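You operate a simulated robot arm through the tools that you are given. There is no shell and no other tool. Be economical: measure what you need, move in short steps, check, and stop when the job is done.

Carry out the task below with a simulated robot arm. There is one attempt and no reset: what you move stays moved.

TASK
Put things in order on the top of the mixing bench. At the end: the red pad stands where the purple pad stood; the purple pad stands where the white plaster rubble stood; the white plaster rubble stands where the red cracked half brick (carton) stood; the red cracked half brick is on the beige slump board; the white conduit clip stands where the red pad stood; whatever was shut is shut again. Leave all else as you found it, and nothing knocked over.
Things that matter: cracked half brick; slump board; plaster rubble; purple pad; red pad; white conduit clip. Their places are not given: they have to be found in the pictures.

The check looks at the end state, three seconds after you hand in, the way a careful person would. Anything else that was tipped, shoved, dropped, spilled or broken makes it a failure.

THE ROBOT
A 6-joint arm with a two-finger parallel gripper, fixed in place. Base frame: the origin is at the foot of the arm, x ahead of it, y to its left, z up; the work surface is at about z = 740. Readings come in mm, rad, newtons and seconds.
With the tool pointing down near the work surface it reaches from about 200 to 640 mm from the base axis. Its first joint turns from -1.152 to 1.152 rad. Payload 2.7 kg.
Tool frame: the origin (TCP) lies between the finger pads and is the grasp point; the fingertips stand 23 mm ahead of it; z points along the fingers, y is the line along which they close. Largest opening 94 mm; finger width 38, thickness 10; the body of the gripper, 54 by 96 mm, starts 39 mm behind the TCP.
Orientation is told as [roll, pitch, yaw] about the base's x, y, z axes, in that order, counted from this pose: with the fingers straight down and closing along the base's y, the tool's x points along the base's -x, its y along +y and its z along -z.

THE INTERFACE
- The arm moves only by the tool arm_command. Its arguments are lists of equal length, an entry for each row: "dp": the shift along the tool's x, y, z in mm, a list of three; "rot": the turn, a rotation vector about the tool's x, y, z in rad, a list of three; "claw": the finger opening in mm, from 0 to 94. In form: {"dp": [[x, y, z], ...], "rot": [[wx, wy, wz], ...], "claw": [claw, ...]}. A call has 1 to 12 rows; each row is the pose to reach, as a shift and turn from the pose commanded when the call began, along the tool's axes at that moment. A row lasts 0.2 s, in which the tool goes at most 50 mm and 0.15 rad; a call with a longer step from one row to the next is refused whole, and so is a gripper value outside its range. Where a pose cannot be reached the arm comes as near as it can. A force on the tool above 40 N (or 10 N above the force at the start of the call, whichever is more), or a blocked arm, ends the call early, and 0.2 s more pass. Each finger travels about 45 mm/s and halts on what it meets, pressing with about 22 N; the grip force reading is that of the motor and also rises with nothing between the fingers. The clock runs only during rows and for 0.2 s after the last one: add rows that repeat a pose to give the fingers time. It gives the time, the measured TCP pose, the force on the tool (base axes), the opening and the grip force at its end, in the units of the frame above (readings bear some noise), and new pictures: "views" is both (left out), scene, wrist or none.
- Cameras (640 x 400 px; columns grow to the right, rows downward): "scene" is fixed at [71.7, -455.2, 1373.1]; the picture's right is [0.68, -0.73, 0.00], its down [-0.61, -0.57, -0.54] and it looks along [0.40, 0.37, -0.84] (base axes); focal length 299 px, centre (320, 200). "wrist" rides on the gripper at [-39, 0, -44] in the tool frame; the picture's right is [0.00, -1.00, 0.00], its down [0.97, 0.00, -0.24] and it looks along [0.24, 0.00, 0.97] (tool axes); focal length 218 px, centre (320, 200).
- pixel_to_xyz(camera, pixels): for up to 12 pixels [column, row] of the newest picture of that camera ("zoom" is the newest enlarged one), the place [x, y, z] in the base frame of the surface seen there, good to about 2 mm. No time passes.
- zoom(camera, box): a new picture of the part [left, top, right, bottom] of that camera's present view, enlarged. No time passes.
- finish_job(): hands the job in; it is judged then, once.

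Keep the steps short. Do not move on a guess: measure, check each grasp and each placing, and mend mistakes. In all there are 80 turns and 150 pictures (those below and enlarged ones count). Leave the gripper open and the arm clear of the work at the hand-in unless told otherwise, and finish with a single line.

The tools are called after "Call:" as a command line: name --argument value ..., lists and objects as JSON in quotes. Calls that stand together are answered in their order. arm_command: Moves the arm, as the interface text tells. Its arguments: {"type":"object","properties":{"dp":{"type":"array"},"rot":{"type":"array"},"claw":{"type":"array"},"views":{"type":"string","enum":["both","scene","wrist","none"]}},"required":["dp","rot","claw"]} The other tools are called the same way: pixel_to_xyz (camera, pixels) gives the place of the surface under pixels of a picture; zoom (camera, box) takes an enlarged picture of a part of a camera's view; finish_job () hands the job in.

At the start:

```text
time_s: 0.0
tool_pos: [399.7, -275.4, 1058.0]
tcp_rot: [0.0, -0.001, 0.002]
contact_force: [-0.3, -0.2, 0.2]
opening: 93.7
finger_force: 0.0
```

scene: 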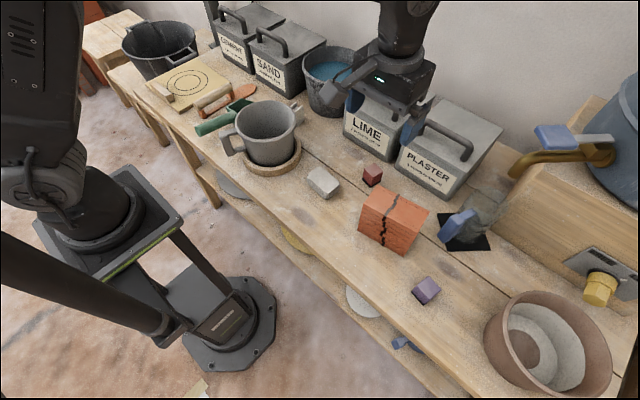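
wrist: 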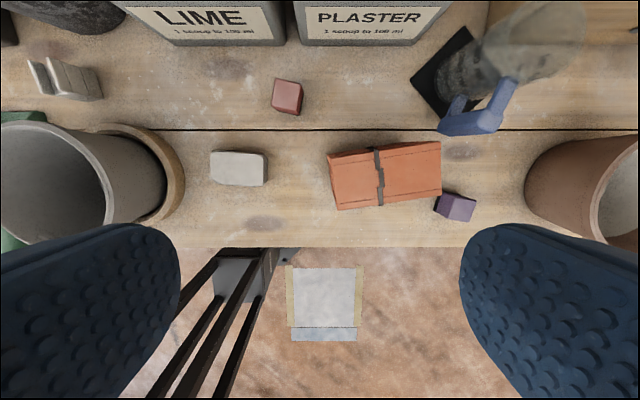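

I'll look closer at both views before measuring anything.

Call:
zoom --camera "scene" --box '[130, 50, 330, 175]'

Call:
zoom --camera "scene" --box '[290, 140, 530, 320]'

Call:
pixel_to_xyz --camera "wrist" --pixels '[[287, 94], [238, 165], [383, 175], [456, 207], [65, 75], [213, 167], [267, 168], [331, 180], [440, 168], [300, 130], [375, 125], [480, 220]]'

Call:
pixel_to_xyz --camera "scene" --pixels '[[188, 83], [165, 92], [210, 75], [150, 85], [195, 65], [226, 85], [178, 108], [292, 112], [372, 170], [323, 178], [428, 285], [395, 205]]'

```text
3.20 times, centred on (230, 112) of scene
```

zoom: 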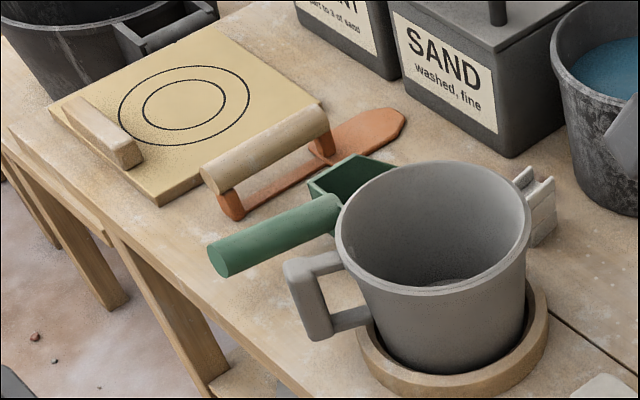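

```text
2.22 times, centred on (410, 230) of scene
```

zoom: 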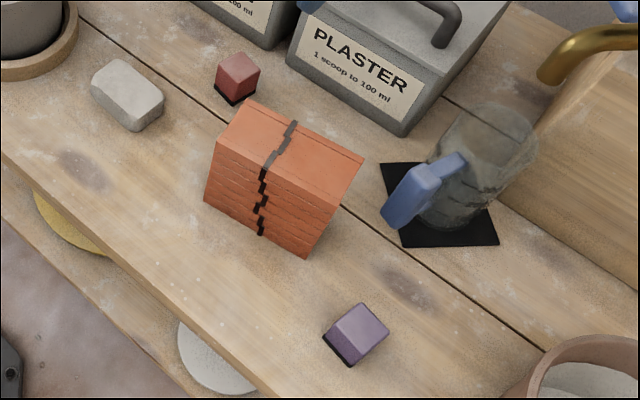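

```text
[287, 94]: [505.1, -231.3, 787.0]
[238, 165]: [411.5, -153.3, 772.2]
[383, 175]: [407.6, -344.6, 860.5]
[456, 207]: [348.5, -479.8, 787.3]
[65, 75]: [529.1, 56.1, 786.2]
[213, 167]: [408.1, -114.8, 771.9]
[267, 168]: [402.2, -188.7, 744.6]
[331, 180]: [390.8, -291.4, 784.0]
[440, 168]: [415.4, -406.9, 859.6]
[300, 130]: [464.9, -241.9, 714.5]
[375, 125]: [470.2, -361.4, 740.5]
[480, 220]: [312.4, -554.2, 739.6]
```

```text
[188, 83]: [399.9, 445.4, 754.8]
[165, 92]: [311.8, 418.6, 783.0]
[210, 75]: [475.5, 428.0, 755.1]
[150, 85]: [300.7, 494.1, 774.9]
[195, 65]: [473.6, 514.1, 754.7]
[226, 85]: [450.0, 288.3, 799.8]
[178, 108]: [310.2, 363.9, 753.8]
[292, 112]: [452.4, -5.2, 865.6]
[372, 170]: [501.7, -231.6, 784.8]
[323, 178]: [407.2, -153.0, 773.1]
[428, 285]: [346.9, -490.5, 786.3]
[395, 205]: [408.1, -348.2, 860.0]
```

The order will be: brick, rubble, purple, red, clip, so every place is free when it's needed. Next I zoom on each thing for its outline.

Call:
zoom --camera "wrist" --box '[310, 125, 490, 238]'

Call:
zoom --camera "wrist" --box '[190, 65, 330, 200]'

Call:
zoom --camera "wrist" --box '[0, 30, 160, 130]'

```text
3.54 times, centred on (400, 182) of wrist
```

zoom: 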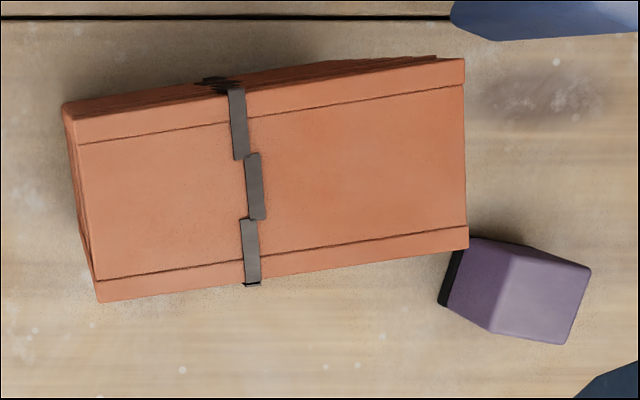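

```text
2.96 times, centred on (260, 132) of wrist
```

zoom: 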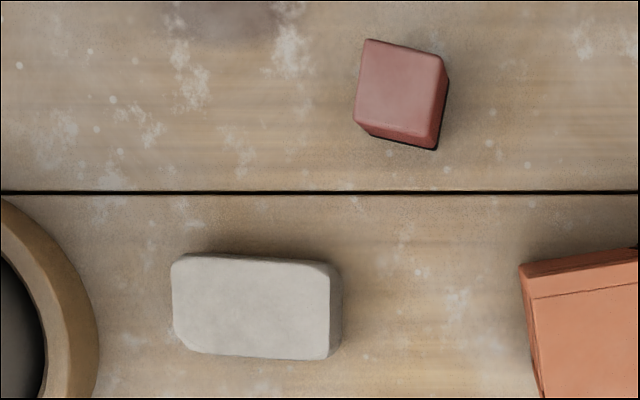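

```text
4.00 times, centred on (80, 80) of wrist
```

zoom: 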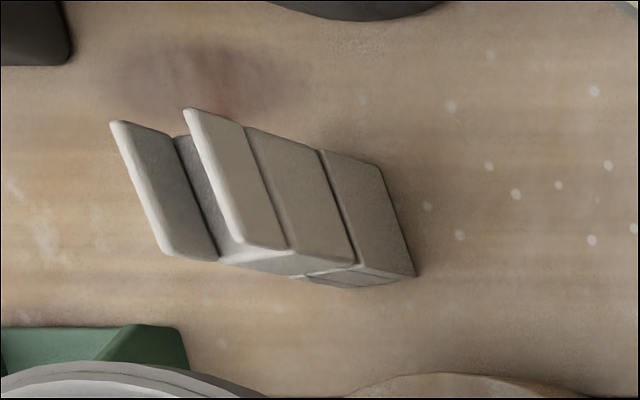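

Now I measure the top corners of the brick, red pad and rubble, each just inside its edges.

Call:
pixel_to_xyz --camera "wrist" --pixels '[[332.5, 160], [439, 147.5], [440, 193], [339, 208], [277.5, 80], [300, 86], [296, 111], [274, 104], [213, 153], [264, 156], [263, 183], [214, 178]]'

Call:
pixel_to_xyz --camera "wrist" --pixels '[[453, 194], [475, 200], [469, 220], [449, 216], [29, 61], [41, 92], [48, 59], [61, 90], [64, 64], [88, 95], [101, 98], [94, 72]]'

```text
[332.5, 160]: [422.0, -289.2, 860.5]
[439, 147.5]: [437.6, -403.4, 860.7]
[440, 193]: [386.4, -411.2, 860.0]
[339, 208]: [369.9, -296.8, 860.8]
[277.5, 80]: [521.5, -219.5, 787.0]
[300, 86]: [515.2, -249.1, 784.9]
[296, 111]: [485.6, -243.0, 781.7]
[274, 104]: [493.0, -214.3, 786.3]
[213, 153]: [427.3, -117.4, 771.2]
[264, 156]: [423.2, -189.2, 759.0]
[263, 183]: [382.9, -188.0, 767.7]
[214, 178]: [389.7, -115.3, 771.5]
```

```text
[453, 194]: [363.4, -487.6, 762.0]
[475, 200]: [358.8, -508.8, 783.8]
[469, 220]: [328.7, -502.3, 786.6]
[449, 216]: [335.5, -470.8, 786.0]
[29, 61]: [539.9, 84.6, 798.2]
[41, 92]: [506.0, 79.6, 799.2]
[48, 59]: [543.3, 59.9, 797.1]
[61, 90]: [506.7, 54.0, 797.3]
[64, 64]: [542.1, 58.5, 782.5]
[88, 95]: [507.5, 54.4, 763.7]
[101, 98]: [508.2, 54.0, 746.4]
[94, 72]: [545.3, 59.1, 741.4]
```

Brick top: centre about (404, -350), about 55 × 120, turned about 8°, top z = 860. I'll turn the gripper to close across the short side and shift above it, staying high.

Call:
arm_command --dp '[[0, -8, 0], [-1, -15, 0], [-1, -23, 0], [-2, -30, 0], [-2, -38, 0], [-3, -45, 0], [-3, -53, 0], [-4, -60, 0], [-4, -68, 0], [-4.3, -74.6, 0], [-4.3, -74.6, 0]]' --rot '[[0, 0, 0.143], [0, 0, 0.286], [0, 0, 0.428], [0, 0, 0.571], [0, 0, 0.714], [0, 0, 0.857], [0, 0, 1.0], [0, 0, 1.142], [0, 0, 1.285], [0, 0, 1.428], [0, 0, 1.428]]' --claw '[94, 94, 94, 94, 94, 94, 94, 94, 94, 94, 94]'

```text
time_s: 2.4
tool_pos: [403.8, -350.6, 1057.4]
tcp_rot: [0.002, 0.0, -1.431]
contact_force: [0.1, 0.2, 0.8]
opening: 94.0
finger_force: 0.1
```

scene: 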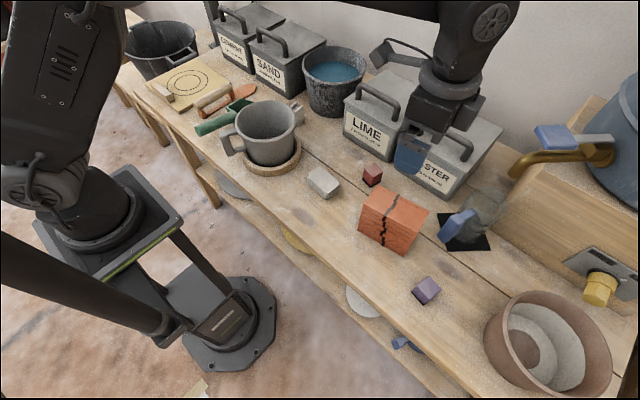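
wrist: 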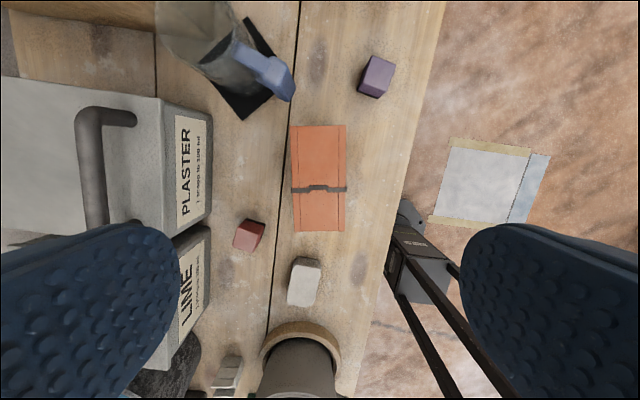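

The brick now looks square to the gripper. I check the corners again and measure the neighbours: jug handle, purple pad, red pad, mug and clip.

Call:
pixel_to_xyz --camera "wrist" --pixels '[[293, 128], [345, 127], [344, 229], [295, 229], [285, 92], [265, 65], [235, 233], [370, 58], [391, 66], [381, 94], [362, 88], [379, 77]]'

Call:
pixel_to_xyz --camera "scene" --pixels '[[237, 115], [265, 101], [295, 115], [268, 138], [346, 78], [335, 110], [290, 105], [301, 108], [301, 122], [320, 90], [300, 70], [283, 158]]'

```text
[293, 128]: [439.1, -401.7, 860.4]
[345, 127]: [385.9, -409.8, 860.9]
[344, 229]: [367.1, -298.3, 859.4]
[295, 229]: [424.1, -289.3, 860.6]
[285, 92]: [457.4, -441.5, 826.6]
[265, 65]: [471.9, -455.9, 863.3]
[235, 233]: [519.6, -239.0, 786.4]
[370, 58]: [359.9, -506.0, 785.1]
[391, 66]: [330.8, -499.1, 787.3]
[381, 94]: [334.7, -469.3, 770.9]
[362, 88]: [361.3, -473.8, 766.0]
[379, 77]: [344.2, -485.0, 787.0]
```

```text
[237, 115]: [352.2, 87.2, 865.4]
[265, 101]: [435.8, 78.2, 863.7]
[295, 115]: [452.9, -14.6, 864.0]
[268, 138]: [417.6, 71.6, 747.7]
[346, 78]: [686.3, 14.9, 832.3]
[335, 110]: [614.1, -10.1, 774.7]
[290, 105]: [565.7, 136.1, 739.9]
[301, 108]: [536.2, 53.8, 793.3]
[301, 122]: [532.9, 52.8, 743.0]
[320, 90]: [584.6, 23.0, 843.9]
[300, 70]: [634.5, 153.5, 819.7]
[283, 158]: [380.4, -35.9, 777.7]
```

Centre confirmed at (404, -350). The jug handle at y = -441 is clear of the fingers. I go straight down 221 mm to TCP z ≈ 836, with fingers open.

Call:
arm_command --dp '[[0, 0, 40], [0, 0, 80], [0, 0, 120], [0, 0, 155], [0, 0, 185], [0, 0, 205], [0, 0, 221], [0, 0, 221]]' --rot '[[0, 0, 0], [0, 0, 0], [0, 0, 0], [0, 0, 0], [0, 0, 0], [0, 0, 0], [0, 0, 0], [0, 0, 0]]' --claw '[94, 94, 94, 94, 94, 94, 94, 94]'

```text
time_s: 4.2
tool_pos: [404.5, -347.3, 834.8]
tcp_rot: [0.0, -0.001, -1.427]
contact_force: [0.1, 0.2, 0.0]
opening: 94.1
finger_force: 0.1
```

scene: 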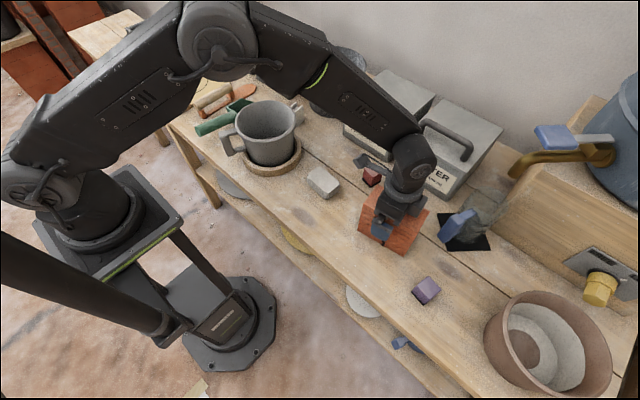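
wrist: 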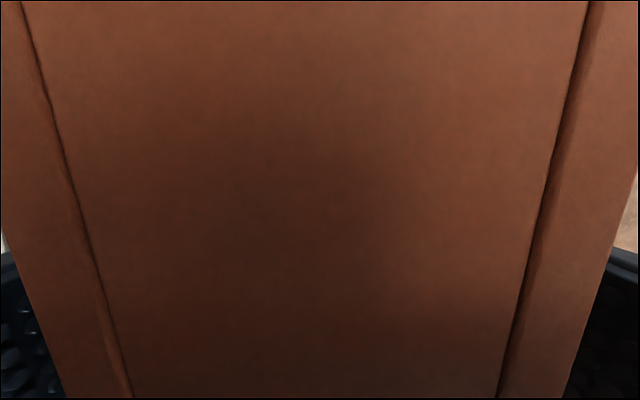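

Down with no contact, and both fingers straddle the brick. I close.

Call:
arm_command --dp '[[0, 0, 0], [0, 0, 0], [0, 0, 0], [0, 0, 0], [0, 0, 0], [0, 0, 0]]' --rot '[[0, 0, 0], [0, 0, 0], [0, 0, 0], [0, 0, 0], [0, 0, 0], [0, 0, 0]]' --claw '[75, 65, 52, 48, 45, 45]' --views "none"

Call:
arm_command --dp '[[0, 0, -10], [0, 0, -20], [0, 0, -30], [0, 0, -30]]' --rot '[[0, 0, 0], [0, 0, 0], [0, 0, 0], [0, 0, 0]]' --claw '[45, 45, 45, 45]' --views "both"

```text
time_s: 5.6
tool_pos: [404.0, -347.2, 835.6]
tcp_rot: [0.0, -0.002, -1.427]
contact_force: [0.4, 0.4, 0.5]
opening: 60.0
finger_force: 22.3
```

```text
time_s: 6.6
tool_pos: [403.9, -348.8, 865.6]
tcp_rot: [-0.002, 0.001, -1.428]
contact_force: [-0.6, -0.6, -5.8]
opening: 60.0
finger_force: 21.9
```

scene: 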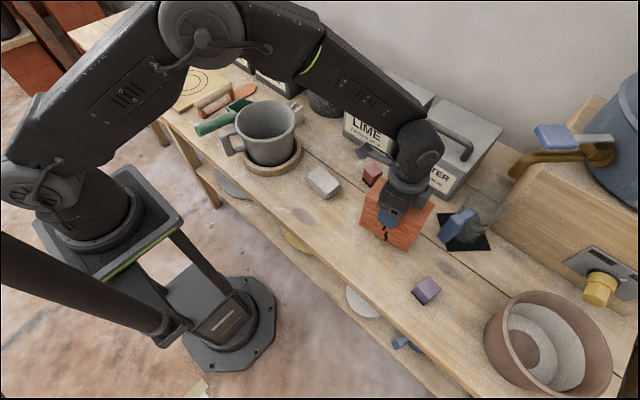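
wrist: 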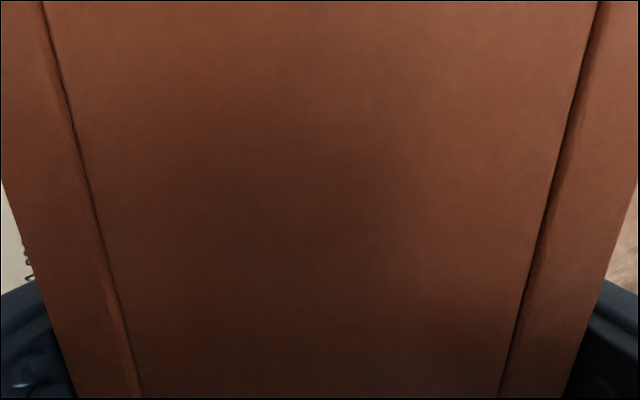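

Held: opening 60, force about 6 N of weight, brick rises with the gripper. I lift on to TCP z ≈ 1010 and then measure the board.

Call:
arm_command --dp '[[0, 0, -25], [0, 0, -55], [0, 0, -90], [0, 0, -125], [0, 0, -145], [0, 0, -145]]' --rot '[[0, 0, 0], [0, 0, 0], [0, 0, 0], [0, 0, 0], [0, 0, 0], [0, 0, 0]]' --claw '[45, 45, 45, 45, 45, 45]' --views "scene"

Call:
zoom --camera "scene" --box '[130, 50, 290, 150]'

Call:
pixel_to_xyz --camera "scene" --pixels '[[179, 111], [228, 82], [190, 60], [160, 82], [171, 98], [188, 83], [205, 100], [232, 84], [170, 92], [153, 84], [183, 40], [215, 60]]'

```text
time_s: 8.0
tool_pos: [403.2, -350.0, 1009.0]
tcp_rot: [0.0, 0.0, -1.43]
contact_force: [-0.2, -0.1, -5.0]
opening: 59.9
finger_force: 22.1
```

scene: 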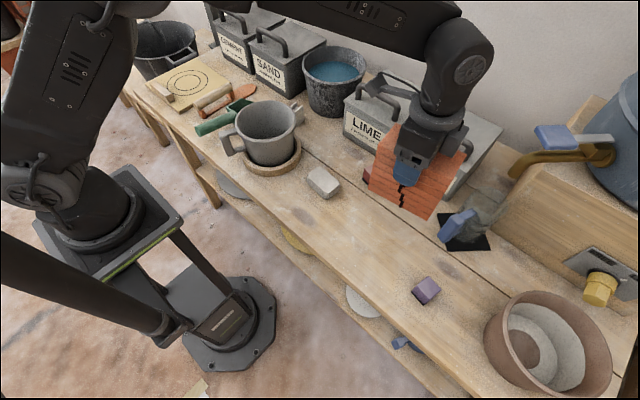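

```text
4.00 times, centred on (210, 100) of scene
```

zoom: 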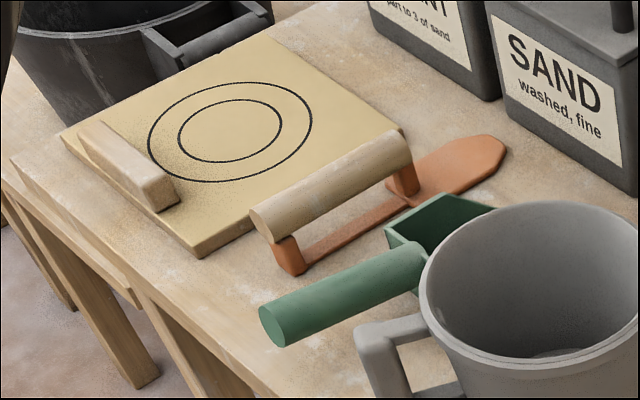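

```text
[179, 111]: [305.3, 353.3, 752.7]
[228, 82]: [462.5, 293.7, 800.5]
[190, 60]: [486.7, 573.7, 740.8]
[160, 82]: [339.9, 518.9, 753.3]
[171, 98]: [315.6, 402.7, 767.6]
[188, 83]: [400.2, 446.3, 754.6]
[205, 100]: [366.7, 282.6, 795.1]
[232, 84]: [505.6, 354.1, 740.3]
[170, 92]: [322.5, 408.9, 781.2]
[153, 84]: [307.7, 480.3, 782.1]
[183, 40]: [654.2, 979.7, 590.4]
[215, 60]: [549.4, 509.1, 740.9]
```

Board: surface z ≈ 754, roughly x 295–500, y 345–545, batten at x ≈ 305–325, rings centred at (400, 446). I carry the brick along +y at z ≈ 1010 (bottom ≈ 915, over the 866 mug rim), half way first.

Call:
arm_command --dp '[[15, 2, 0], [40, 5, 0], [74, 10, 0], [114, 15, 0], [154, 21, 0], [194, 26, 0], [234, 32, 0], [274, 37, 0], [314, 42, 0], [350, 47, 0], [377, 51, 0], [390, 53, 0]]' --rot '[[0, 0, 0], [0, 0, 0], [0, 0, 0], [0, 0, 0], [0, 0, 0], [0, 0, 0], [0, 0, 0], [0, 0, 0], [0, 0, 0], [0, 0, 0], [0, 0, 0], [0, 0, 0]]' --claw '[45, 45, 45, 45, 45, 45, 45, 45, 45, 45, 45, 45]' --views "scene"

```text
time_s: 10.6
tool_pos: [401.5, 45.4, 1011.5]
tcp_rot: [-0.004, 0.0, -1.429]
contact_force: [-0.2, 0.2, -4.9]
opening: 59.8
finger_force: 21.8
```

scene: 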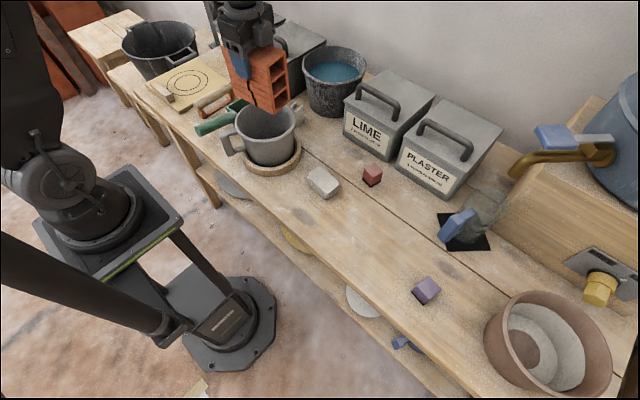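

Clear over the mug, grip steady. I go on the second half to (397, 437).

Call:
arm_command --dp '[[15, 2, 0], [40, 5, 0], [74, 10, 0], [114, 15, 0], [154, 20, 0], [194, 25, 0], [234, 31, 0], [274, 36, 0], [314, 41, 0], [350, 46, 0], [377, 50, 0], [389, 51, 0]]' --rot '[[0, 0, 0], [0, 0, 0], [0, 0, 0], [0, 0, 0], [0, 0, 0], [0, 0, 0], [0, 0, 0], [0, 0, 0], [0, 0, 0], [0, 0, 0], [0, 0, 0], [0, 0, 0]]' --claw '[45, 45, 45, 45, 45, 45, 45, 45, 45, 45, 45, 45]' --views "both"

```text
time_s: 13.2
tool_pos: [395.4, 436.6, 1010.3]
tcp_rot: [-0.002, -0.002, -1.429]
contact_force: [-0.4, 0.3, -5.9]
opening: 59.9
finger_force: 22.3
```

scene: 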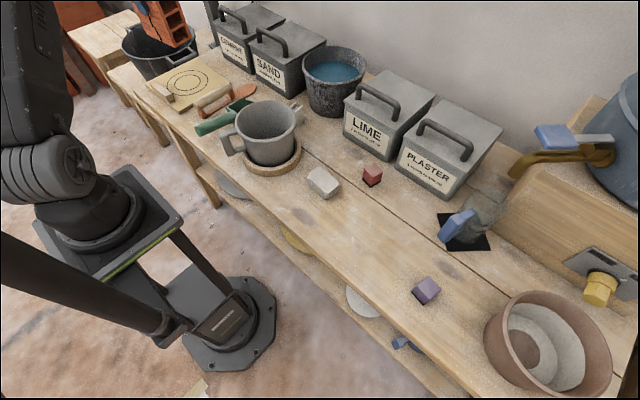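
wrist: 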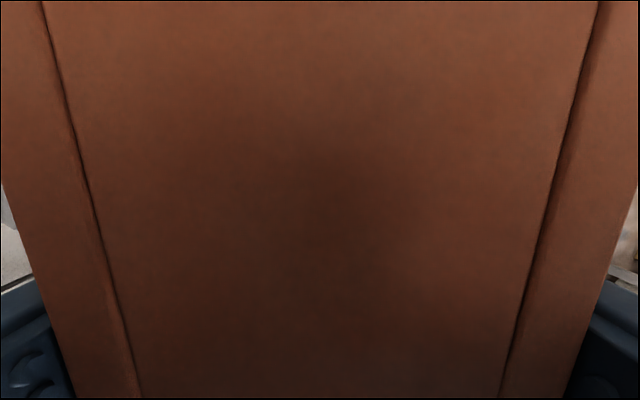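

In place over the board. Table contact was at TCP 835.6, so on the board (+14.5) I expect touchdown at ≈ 850. I lower 150 mm and look.

Call:
arm_command --dp '[[0, 0, 25], [0, 0, 60], [0, 0, 95], [0, 0, 125], [0, 0, 142], [0, 0, 150], [0, 0, 150]]' --rot '[[0, 0, 0], [0, 0, 0], [0, 0, 0], [0, 0, 0], [0, 0, 0], [0, 0, 0], [0, 0, 0]]' --claw '[45, 45, 45, 45, 45, 45, 45]' --views "scene"

Call:
zoom --camera "scene" --box '[110, 20, 270, 120]'

```text
time_s: 14.8
tool_pos: [397.5, 436.7, 859.5]
tcp_rot: [-0.001, 0.002, -1.429]
contact_force: [0.0, -0.1, -5.9]
opening: 59.6
finger_force: 22.4
```

scene: 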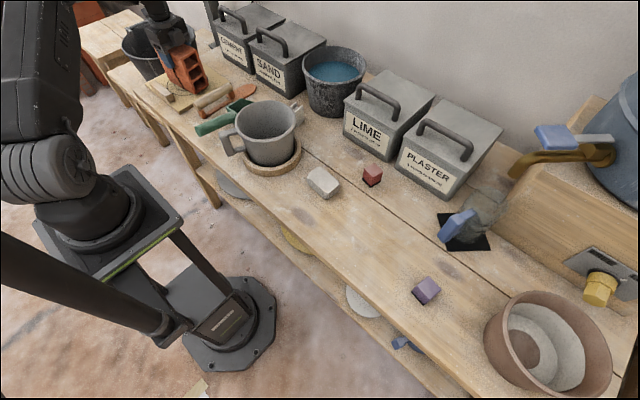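

```text
4.00 times, centred on (190, 70) of scene
```

zoom: 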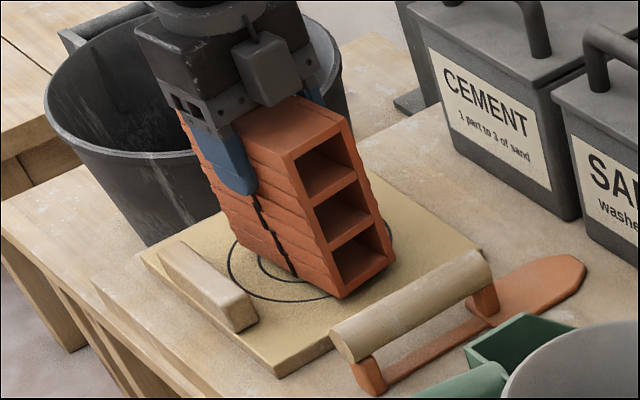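

Just above the board, clear of the batten and trowel. I lower the last 9–10 mm gently.

Call:
arm_command --dp '[[0, 0, 3], [0, 0, 6], [0, 0, 8], [0, 0, 9.5], [0, 0, 9.5]]' --rot '[[0, 0, 0], [0, 0, 0], [0, 0, 0], [0, 0, 0], [0, 0, 0]]' --claw '[45, 45, 45, 45, 45]' --views "scene"

Call:
zoom --camera "scene" --box '[110, 20, 270, 120]'

```text
time_s: 16.0
tool_pos: [396.9, 437.2, 851.0]
tcp_rot: [0.0, -0.001, -1.427]
contact_force: [0.8, 0.0, -5.8]
opening: 60.0
finger_force: 22.0
```

scene: 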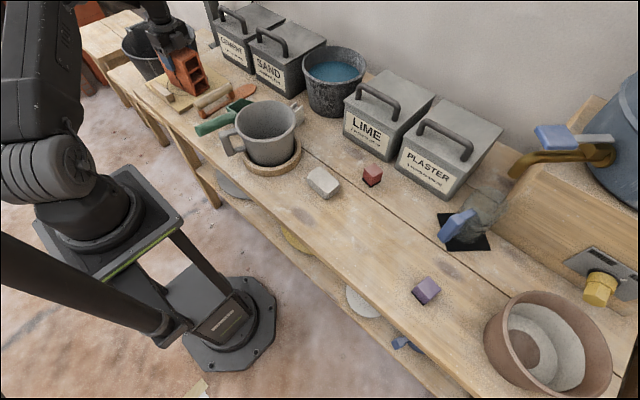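

```text
4.00 times, centred on (190, 70) of scene
```

zoom: 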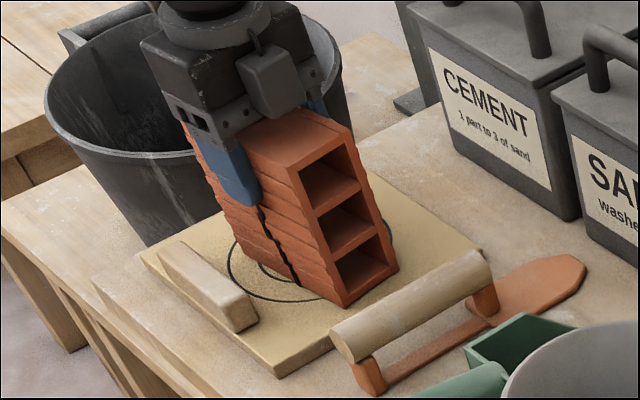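

Not yet touching (force still −5.8). Another small step down until the weight is taken.

Call:
arm_command --dp '[[0, 0, 1], [0, 0, 2], [0, 0, 2.5], [0, 0, 2.5]]' --rot '[[0, 0, 0], [0, 0, 0], [0, 0, 0], [0, 0, 0]]' --claw '[45, 45, 45, 45]' --views "none"

```text
time_s: 17.0
tool_pos: [398.3, 437.5, 850.3]
tcp_rot: [0.001, 0.002, -1.428]
contact_force: [-3.7, -1.8, 11.9]
opening: 59.7
finger_force: 21.7
```

Touchdown (force +11.9). I open the fingers and rise straight up.

Call:
arm_command --dp '[[0, 0, -1], [0, 0, -1], [0, 0, -1], [0, 0, -1], [0, 0, -1], [0, 0, -20], [0, 0, -60], [0, 0, -100], [0, 0, -140], [0, 0, -160]]' --rot '[[0, 0, 0], [0, 0, 0], [0, 0, 0], [0, 0, 0], [0, 0, 0], [0, 0, 0], [0, 0, 0], [0, 0, 0], [0, 0, 0], [0, 0, 0]]' --claw '[70, 80, 94, 94, 94, 94, 94, 94, 94, 94]' --views "both"

Call:
zoom --camera "scene" --box '[110, 20, 270, 120]'

```text
time_s: 19.2
tool_pos: [393.3, 436.7, 1010.5]
tcp_rot: [-0.001, 0.001, -1.428]
contact_force: [-0.3, -0.1, 0.4]
opening: 94.0
finger_force: 0.0
```

scene: 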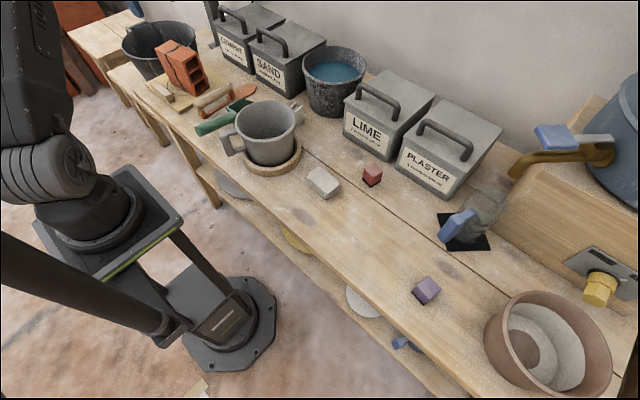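
wrist: 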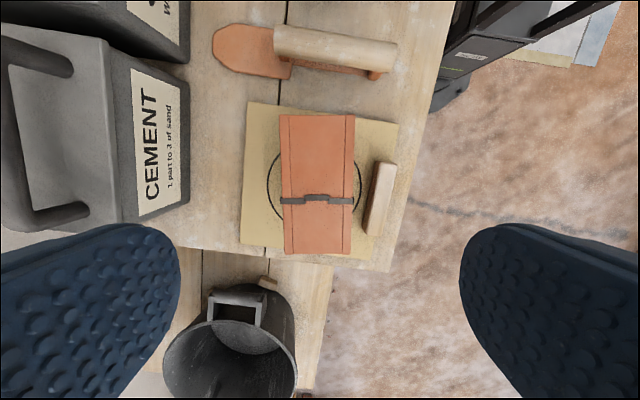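

```text
4.00 times, centred on (190, 70) of scene
```

zoom: 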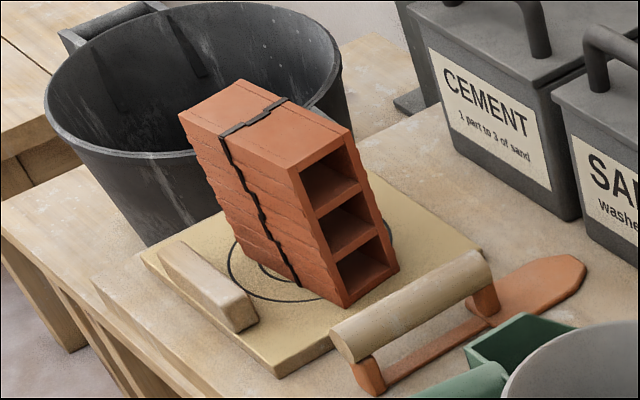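

Brick stands upright on the board. Next the rubble at about (405, −153). I go back along −y at the same height.

Call:
arm_command --dp '[[-20, -2, 0], [-60, -7, 0], [-105, -13, 0], [-150, -18, 0], [-195, -24, 0], [-240, -29, 0], [-285, -35, 0], [-330, -40, 0], [-375, -46, 0], [-420, -51, 0], [-460, -56, 0], [-490, -60, 0]]' --rot '[[0, 0, 0], [0, 0, 0], [0, 0, 0], [0, 0, 0], [0, 0, 0], [0, 0, 0], [0, 0, 0], [0, 0, 0], [0, 0, 0], [0, 0, 0], [0, 0, 0], [0, 0, 0]]' --claw '[94, 94, 94, 94, 94, 94, 94, 94, 94, 94, 94, 94]' --views "none"

Call:
arm_command --dp '[[-20, -2, 0], [-50, -6, 0], [-80, -10, 0], [-96, -12, 0], [-96, -12, 0]]' --rot '[[0, 0, 0.05], [0, 0, 0.1], [0, 0, 0.15], [0, 0, 0.2], [0, 0, 0.2]]' --claw '[94, 94, 94, 94, 94]' --views "both"

Call:
zoom --camera "wrist" --box '[260, 130, 380, 205]'

```text
time_s: 21.8
tool_pos: [406.3, -56.0, 1010.7]
tcp_rot: [-0.002, 0.0, -1.428]
contact_force: [0.2, 0.1, 0.2]
opening: 94.0
finger_force: 0.0
```

```text
time_s: 23.0
tool_pos: [408.8, -154.0, 1007.5]
tcp_rot: [0.0, -0.001, -1.63]
contact_force: [-0.4, 0.4, 0.0]
opening: 94.0
finger_force: 0.1
```

scene: 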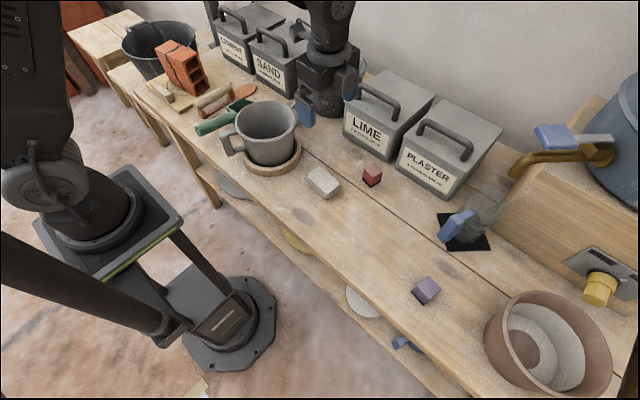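
wrist: 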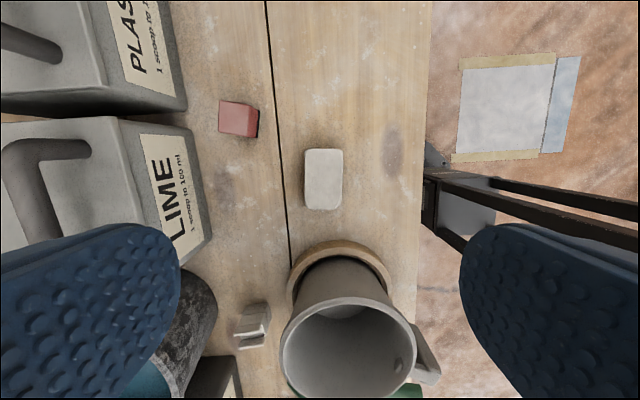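

```text
5.33 times, centred on (320, 168) of wrist
```

zoom: 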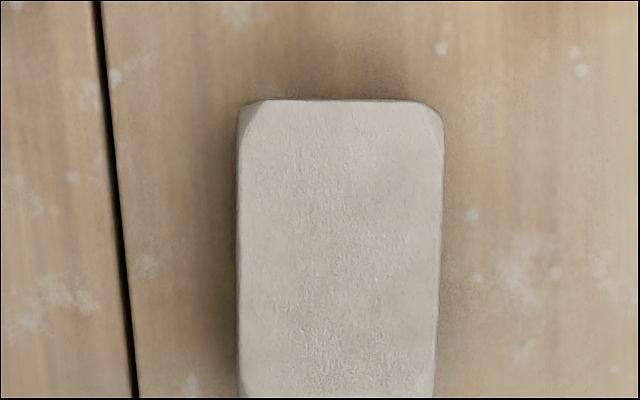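

The rubble is square with the fingers. I measure its edges and the mug tray rim.

Call:
pixel_to_xyz --camera "wrist" --pixels '[[307, 180], [341, 180], [324, 151], [324, 206], [308, 155], [340, 155], [308, 204], [338, 205], [330, 243], [340, 270], [300, 270]]'

```text
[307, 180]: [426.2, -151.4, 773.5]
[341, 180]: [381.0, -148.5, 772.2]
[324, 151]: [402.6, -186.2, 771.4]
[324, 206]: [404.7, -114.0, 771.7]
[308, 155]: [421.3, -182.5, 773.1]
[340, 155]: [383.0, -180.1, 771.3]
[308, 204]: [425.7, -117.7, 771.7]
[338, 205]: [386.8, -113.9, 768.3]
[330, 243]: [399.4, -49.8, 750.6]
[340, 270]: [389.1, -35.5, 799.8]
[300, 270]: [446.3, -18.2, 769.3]
```

Centre (404, −150.5), about 46 wide, top z ≈ 772. I shift by a few mm and descend to TCP z ≈ 768 (tips at 745).

Call:
arm_command --dp '[[3.2, -5, 40], [3.2, -5, 80], [3.2, -5, 120], [3.2, -5, 160], [3.2, -5, 195], [3.2, -5, 220], [3.2, -5, 232], [3.2, -5, 238], [3.2, -5, 238]]' --rot '[[0, 0, 0], [0, 0, 0], [0, 0, 0], [0, 0, 0], [0, 0, 0], [0, 0, 0], [0, 0, 0], [0, 0, 0], [0, 0, 0]]' --claw '[94, 94, 94, 94, 94, 94, 94, 94, 94]' --views "wrist"

```text
time_s: 25.0
tool_pos: [404.1, -152.1, 770.8]
tcp_rot: [-0.001, -0.002, -1.629]
contact_force: [1.1, -1.2, 0.0]
opening: 93.8
finger_force: 0.0
```

wrist: 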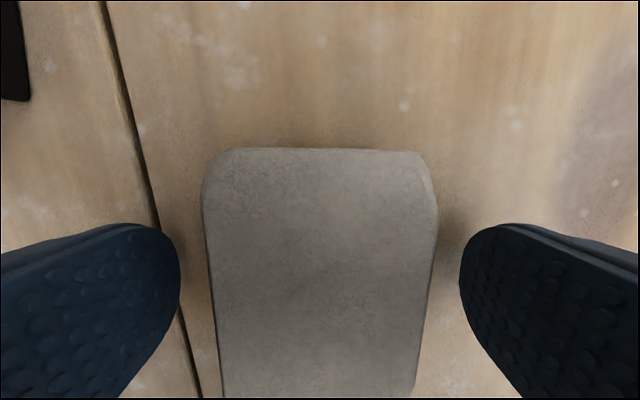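

Well centred between the fingers. I lower 3 mm more, close, and check.

Call:
arm_command --dp '[[0, 0, 3], [0, 0, 3], [0, 0, 3], [0, 0, 3], [0, 0, 3], [0, 0, 3]]' --rot '[[0, 0, 0], [0, 0, 0], [0, 0, 0], [0, 0, 0], [0, 0, 0], [0, 0, 0]]' --claw '[80, 62, 45, 38, 35, 35]' --views "none"

Call:
arm_command --dp '[[0, 0, -10], [0, 0, -30], [0, 0, -60], [0, 0, -80], [0, 0, -80]]' --rot '[[0, 0, 0], [0, 0, 0], [0, 0, 0], [0, 0, 0], [0, 0, 0]]' --claw '[35, 35, 35, 35, 35]' --views "both"

```text
time_s: 26.4
tool_pos: [405.4, -150.7, 768.1]
tcp_rot: [0.001, -0.003, -1.629]
contact_force: [1.2, -1.2, 1.5]
opening: 50.0
finger_force: 22.0
```

```text
time_s: 27.6
tool_pos: [403.5, -153.2, 847.4]
tcp_rot: [-0.002, 0.001, -1.628]
contact_force: [-0.6, -0.1, -1.4]
opening: 49.5
finger_force: 21.6
```

scene: 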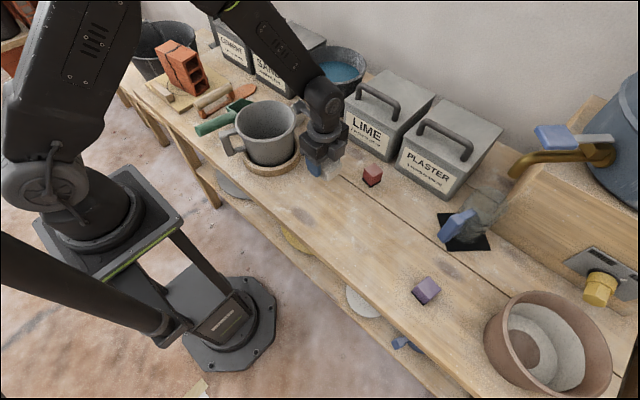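
wrist: 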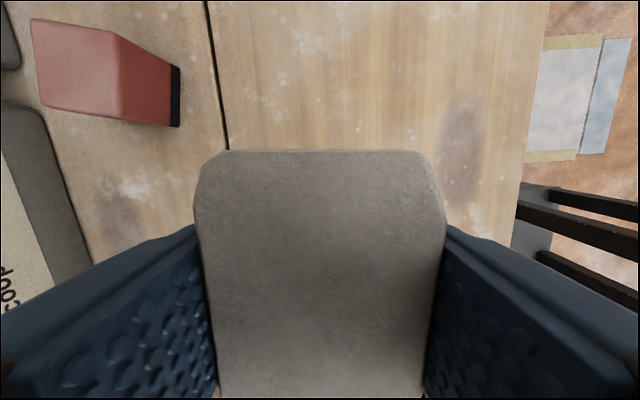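

Held (opening 49.5). I carry it 198 mm along −y to the brick's old place (404, −351), turning by −0.2 to match the brick's direction.

Call:
arm_command --dp '[[-20, 1, 0], [-55, 3, 0], [-95, 6, 0], [-135, 8, 0], [-170, 10, 0], [-190, 11, 0], [-198, 12, 0], [-198, 12, 0]]' --rot '[[0, 0, -0.02], [0, 0, -0.05], [0, 0, -0.09], [0, 0, -0.13], [0, 0, -0.17], [0, 0, -0.19], [0, 0, -0.2], [0, 0, -0.2]]' --claw '[35, 35, 35, 35, 35, 35, 35, 35]' --views "both"

```text
time_s: 29.4
tool_pos: [402.7, -349.7, 848.0]
tcp_rot: [0.002, 0.001, -1.429]
contact_force: [0.1, -0.2, -1.5]
opening: 49.7
finger_force: 21.8
```

scene: 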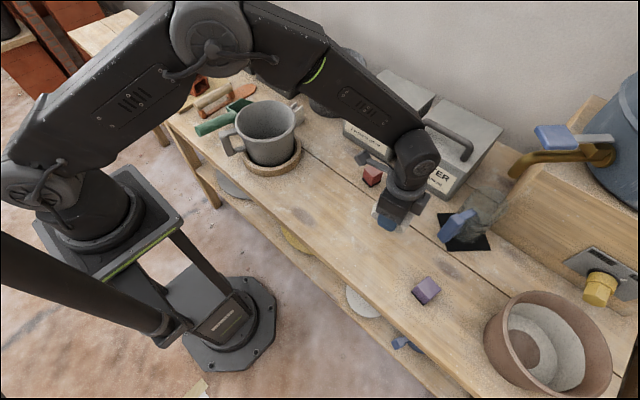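
wrist: 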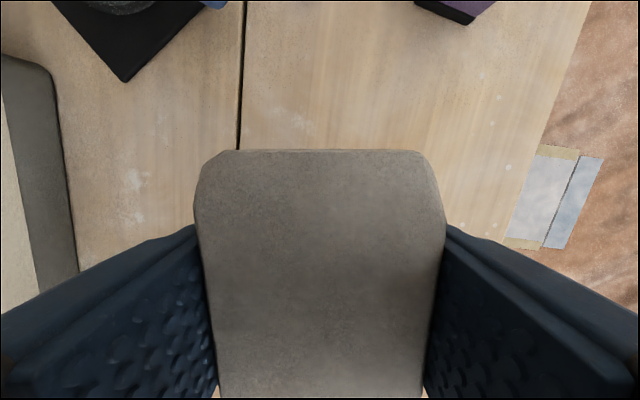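

Over the place. I lower 78 mm, then feel for the table.

Call:
arm_command --dp '[[0, 0, 20], [0, 0, 45], [0, 0, 65], [0, 0, 74], [0, 0, 78], [0, 0, 80], [0, 0, 81], [0, 0, 81]]' --rot '[[0, 0, 0], [0, 0, 0], [0, 0, 0], [0, 0, 0], [0, 0, 0], [0, 0, 0], [0, 0, 0], [0, 0, 0]]' --claw '[35, 35, 35, 35, 35, 35, 35, 35]' --views "scene"

```text
time_s: 31.2
tool_pos: [404.4, -348.4, 767.5]
tcp_rot: [0.0, 0.0, -1.428]
contact_force: [-4.8, 2.7, 15.5]
opening: 49.8
finger_force: 22.1
```

scene: 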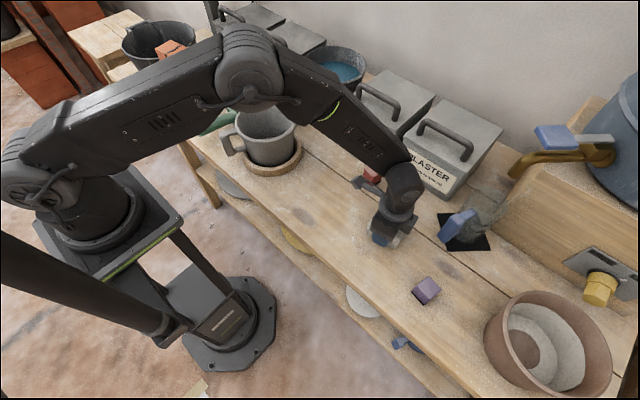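

Touchdown. I open and rise.

Call:
arm_command --dp '[[0, 0, -1], [0, 0, -1], [0, 0, -1], [0, 0, -1], [0, 0, -1], [0, 0, -1], [0, 0, -20], [0, 0, -60], [0, 0, -110], [0, 0, -160], [0, 0, -200], [0, 0, -200]]' --rot '[[0, 0, 0], [0, 0, 0], [0, 0, 0], [0, 0, 0], [0, 0, 0], [0, 0, 0], [0, 0, 0], [0, 0, 0], [0, 0, 0], [0, 0, 0], [0, 0, 0], [0, 0, 0]]' --claw '[60, 70, 80, 94, 94, 94, 94, 94, 94, 94, 94, 94]' --views "both"

```text
time_s: 33.8
tool_pos: [402.3, -348.5, 966.9]
tcp_rot: [0.002, 0.0, -1.429]
contact_force: [0.0, 0.4, 0.5]
opening: 94.0
finger_force: 0.1
```

scene: 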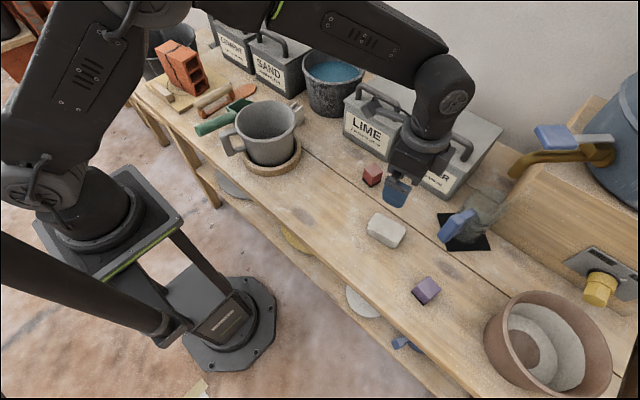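
wrist: 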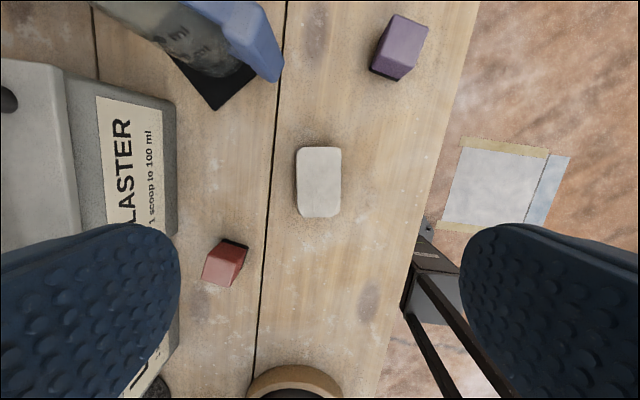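

Rubble stands in place. Now the purple pad: I measure its edges and the bowl near it.

Call:
pixel_to_xyz --camera "wrist" --pixels '[[391, 17], [425, 24], [416, 52], [385, 45], [372, 69], [400, 77], [405, 35], [320, 150], [320, 214], [299, 182], [340, 182]]'

Call:
pixel_to_xyz --camera "scene" --pixels '[[488, 335], [500, 310], [520, 297], [490, 360], [505, 385], [426, 276], [438, 289], [428, 290], [417, 285], [470, 215], [446, 238], [430, 306]]'

Call:
zoom --camera "scene" --box '[380, 250, 540, 350]'

```text
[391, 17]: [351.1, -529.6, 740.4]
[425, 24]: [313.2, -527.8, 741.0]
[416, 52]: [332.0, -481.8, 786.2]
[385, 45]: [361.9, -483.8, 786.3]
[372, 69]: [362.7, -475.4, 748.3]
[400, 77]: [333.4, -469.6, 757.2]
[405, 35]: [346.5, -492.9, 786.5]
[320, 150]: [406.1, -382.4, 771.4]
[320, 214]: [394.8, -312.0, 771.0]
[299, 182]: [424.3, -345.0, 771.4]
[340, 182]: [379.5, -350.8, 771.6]
```

```text
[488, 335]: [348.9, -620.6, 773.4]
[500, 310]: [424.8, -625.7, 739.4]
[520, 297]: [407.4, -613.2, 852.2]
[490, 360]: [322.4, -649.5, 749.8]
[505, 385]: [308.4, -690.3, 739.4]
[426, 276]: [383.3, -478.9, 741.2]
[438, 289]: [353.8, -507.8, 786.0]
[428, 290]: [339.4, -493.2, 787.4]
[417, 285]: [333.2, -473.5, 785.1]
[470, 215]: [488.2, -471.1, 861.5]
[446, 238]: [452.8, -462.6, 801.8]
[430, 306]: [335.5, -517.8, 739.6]
```

```text
4.00 times, centred on (460, 300) of scene
```

zoom: 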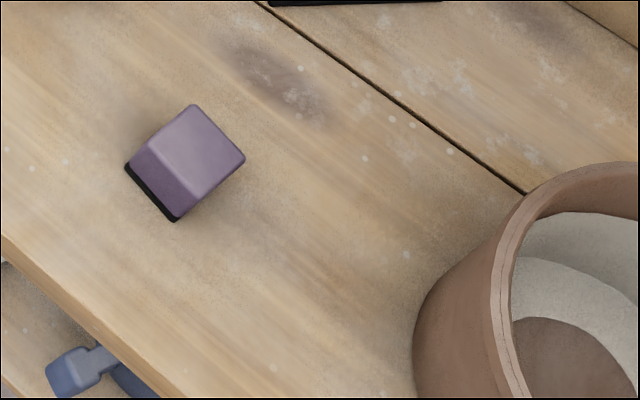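

Purple pad centre ≈ (347, −489), turned ≈ −12°; the bowl is 110 mm off. I move above it and turn the gripper to yaw −1.78.

Call:
arm_command --dp '[[-20, -11, 0], [-55, -31, 0], [-90, -51, 0], [-118, -67, 0], [-131, -74, 0], [-131, -74, 0]]' --rot '[[0, 0, 0.06], [0, 0, 0.14], [0, 0, 0.23], [0, 0, 0.31], [0, 0, 0.35], [0, 0, 0.35]]' --claw '[94, 94, 94, 94, 94, 94]' --views "both"

Call:
zoom --camera "wrist" --box '[260, 130, 380, 205]'

```text
time_s: 35.2
tool_pos: [349.3, -491.4, 967.2]
tcp_rot: [0.0, -0.001, -1.78]
contact_force: [1.4, 0.1, 0.3]
opening: 94.0
finger_force: 0.0
```

scene: 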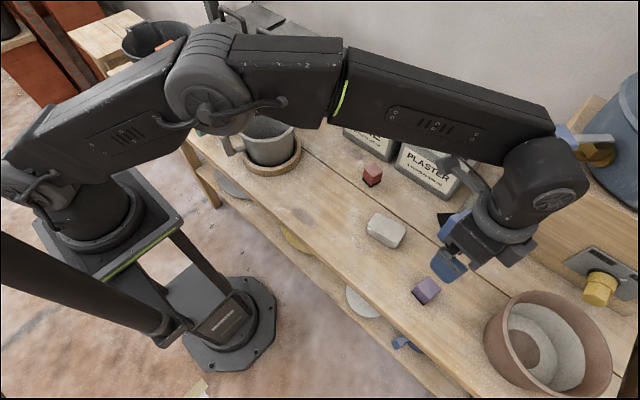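
wrist: 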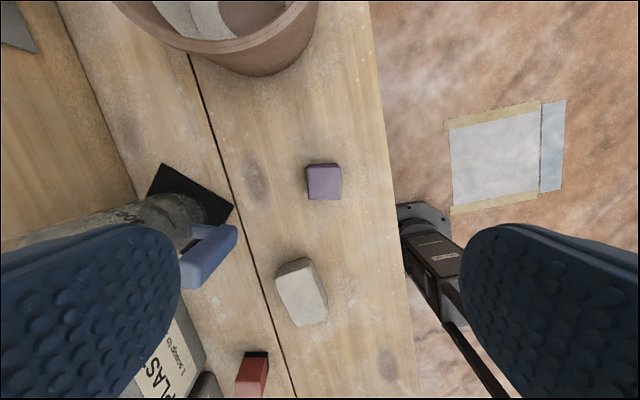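

```text
5.33 times, centred on (320, 168) of wrist
```

zoom: 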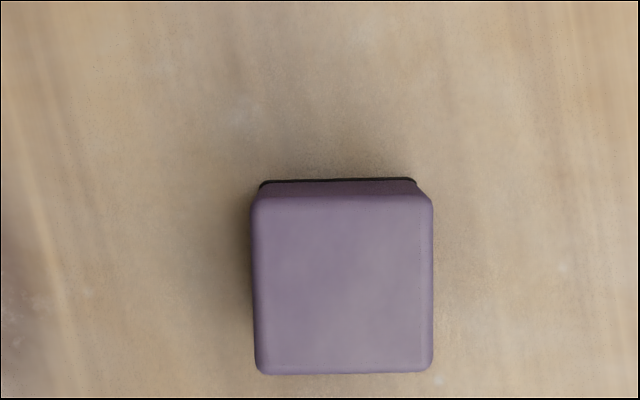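

Square with the gripper to about 1–2°. I measure the four edges.

Call:
pixel_to_xyz --camera "wrist" --pixels '[[309, 184], [340, 184], [324, 168.5], [324, 198], [309, 169], [339, 169], [310, 198], [339, 198]]'

```text
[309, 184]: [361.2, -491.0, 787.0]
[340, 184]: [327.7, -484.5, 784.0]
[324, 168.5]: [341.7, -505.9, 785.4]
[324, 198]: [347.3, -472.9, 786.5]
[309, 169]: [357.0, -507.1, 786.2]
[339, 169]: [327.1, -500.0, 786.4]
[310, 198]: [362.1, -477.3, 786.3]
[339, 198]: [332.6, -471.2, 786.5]
```

Centre (344.7, −489). I shift slightly and descend to TCP z ≈ 769.

Call:
arm_command --dp '[[1.2, -3.8, 40], [1.2, -3.8, 80], [1.2, -3.8, 120], [1.2, -3.8, 155], [1.2, -3.8, 180], [1.2, -3.8, 193], [1.2, -3.8, 198], [1.2, -3.8, 198]]' --rot '[[0, 0, 0], [0, 0, 0], [0, 0, 0], [0, 0, 0], [0, 0, 0], [0, 0, 0], [0, 0, 0], [0, 0, 0]]' --claw '[94, 94, 94, 94, 94, 94, 94, 94]' --views "wrist"

```text
time_s: 37.0
tool_pos: [347.7, -487.9, 769.7]
tcp_rot: [0.001, -0.003, -1.78]
contact_force: [0.5, -0.5, 0.6]
opening: 94.1
finger_force: 0.1
```

wrist: 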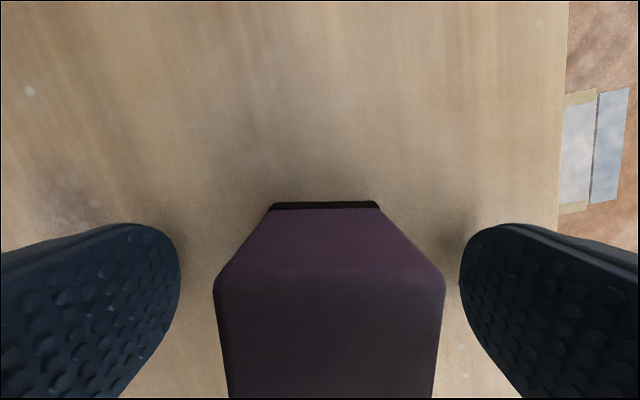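

Centred to about 1–2 mm. I close and lift.

Call:
arm_command --dp '[[0, -1.5, 0], [0, -1.5, 0], [0, -1.5, 0], [0, -1.5, 0], [0, -1.5, 0], [0, -1.5, 0], [0, -1.5, 0]]' --rot '[[0, 0, 0], [0, 0, 0], [0, 0, 0], [0, 0, 0], [0, 0, 0], [0, 0, 0], [0, 0, 0]]' --claw '[80, 62, 45, 30, 25, 25, 25]' --views "none"

Call:
arm_command --dp '[[0, 0, -10], [0, 0, -40], [0, 0, -80], [0, 0, -110], [0, 0, -130], [0, 0, -130]]' --rot '[[0, 0, 0], [0, 0, 0], [0, 0, 0], [0, 0, 0], [0, 0, 0], [0, 0, 0]]' --claw '[25, 25, 25, 25, 25, 25]' --views "wrist"

```text
time_s: 38.6
tool_pos: [345.4, -487.8, 769.7]
tcp_rot: [0.001, -0.001, -1.78]
contact_force: [-0.1, -0.1, -0.4]
opening: 35.7
finger_force: 22.0
```

```text
time_s: 40.0
tool_pos: [343.0, -486.1, 899.5]
tcp_rot: [0.0, 0.0, -1.779]
contact_force: [-0.7, 0.3, -0.2]
opening: 35.8
finger_force: 22.2
```

wrist: 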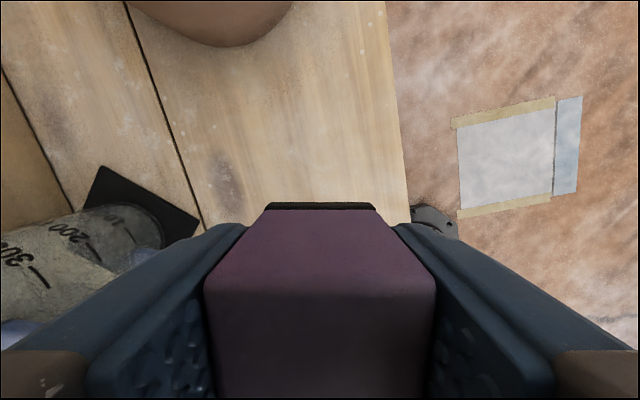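

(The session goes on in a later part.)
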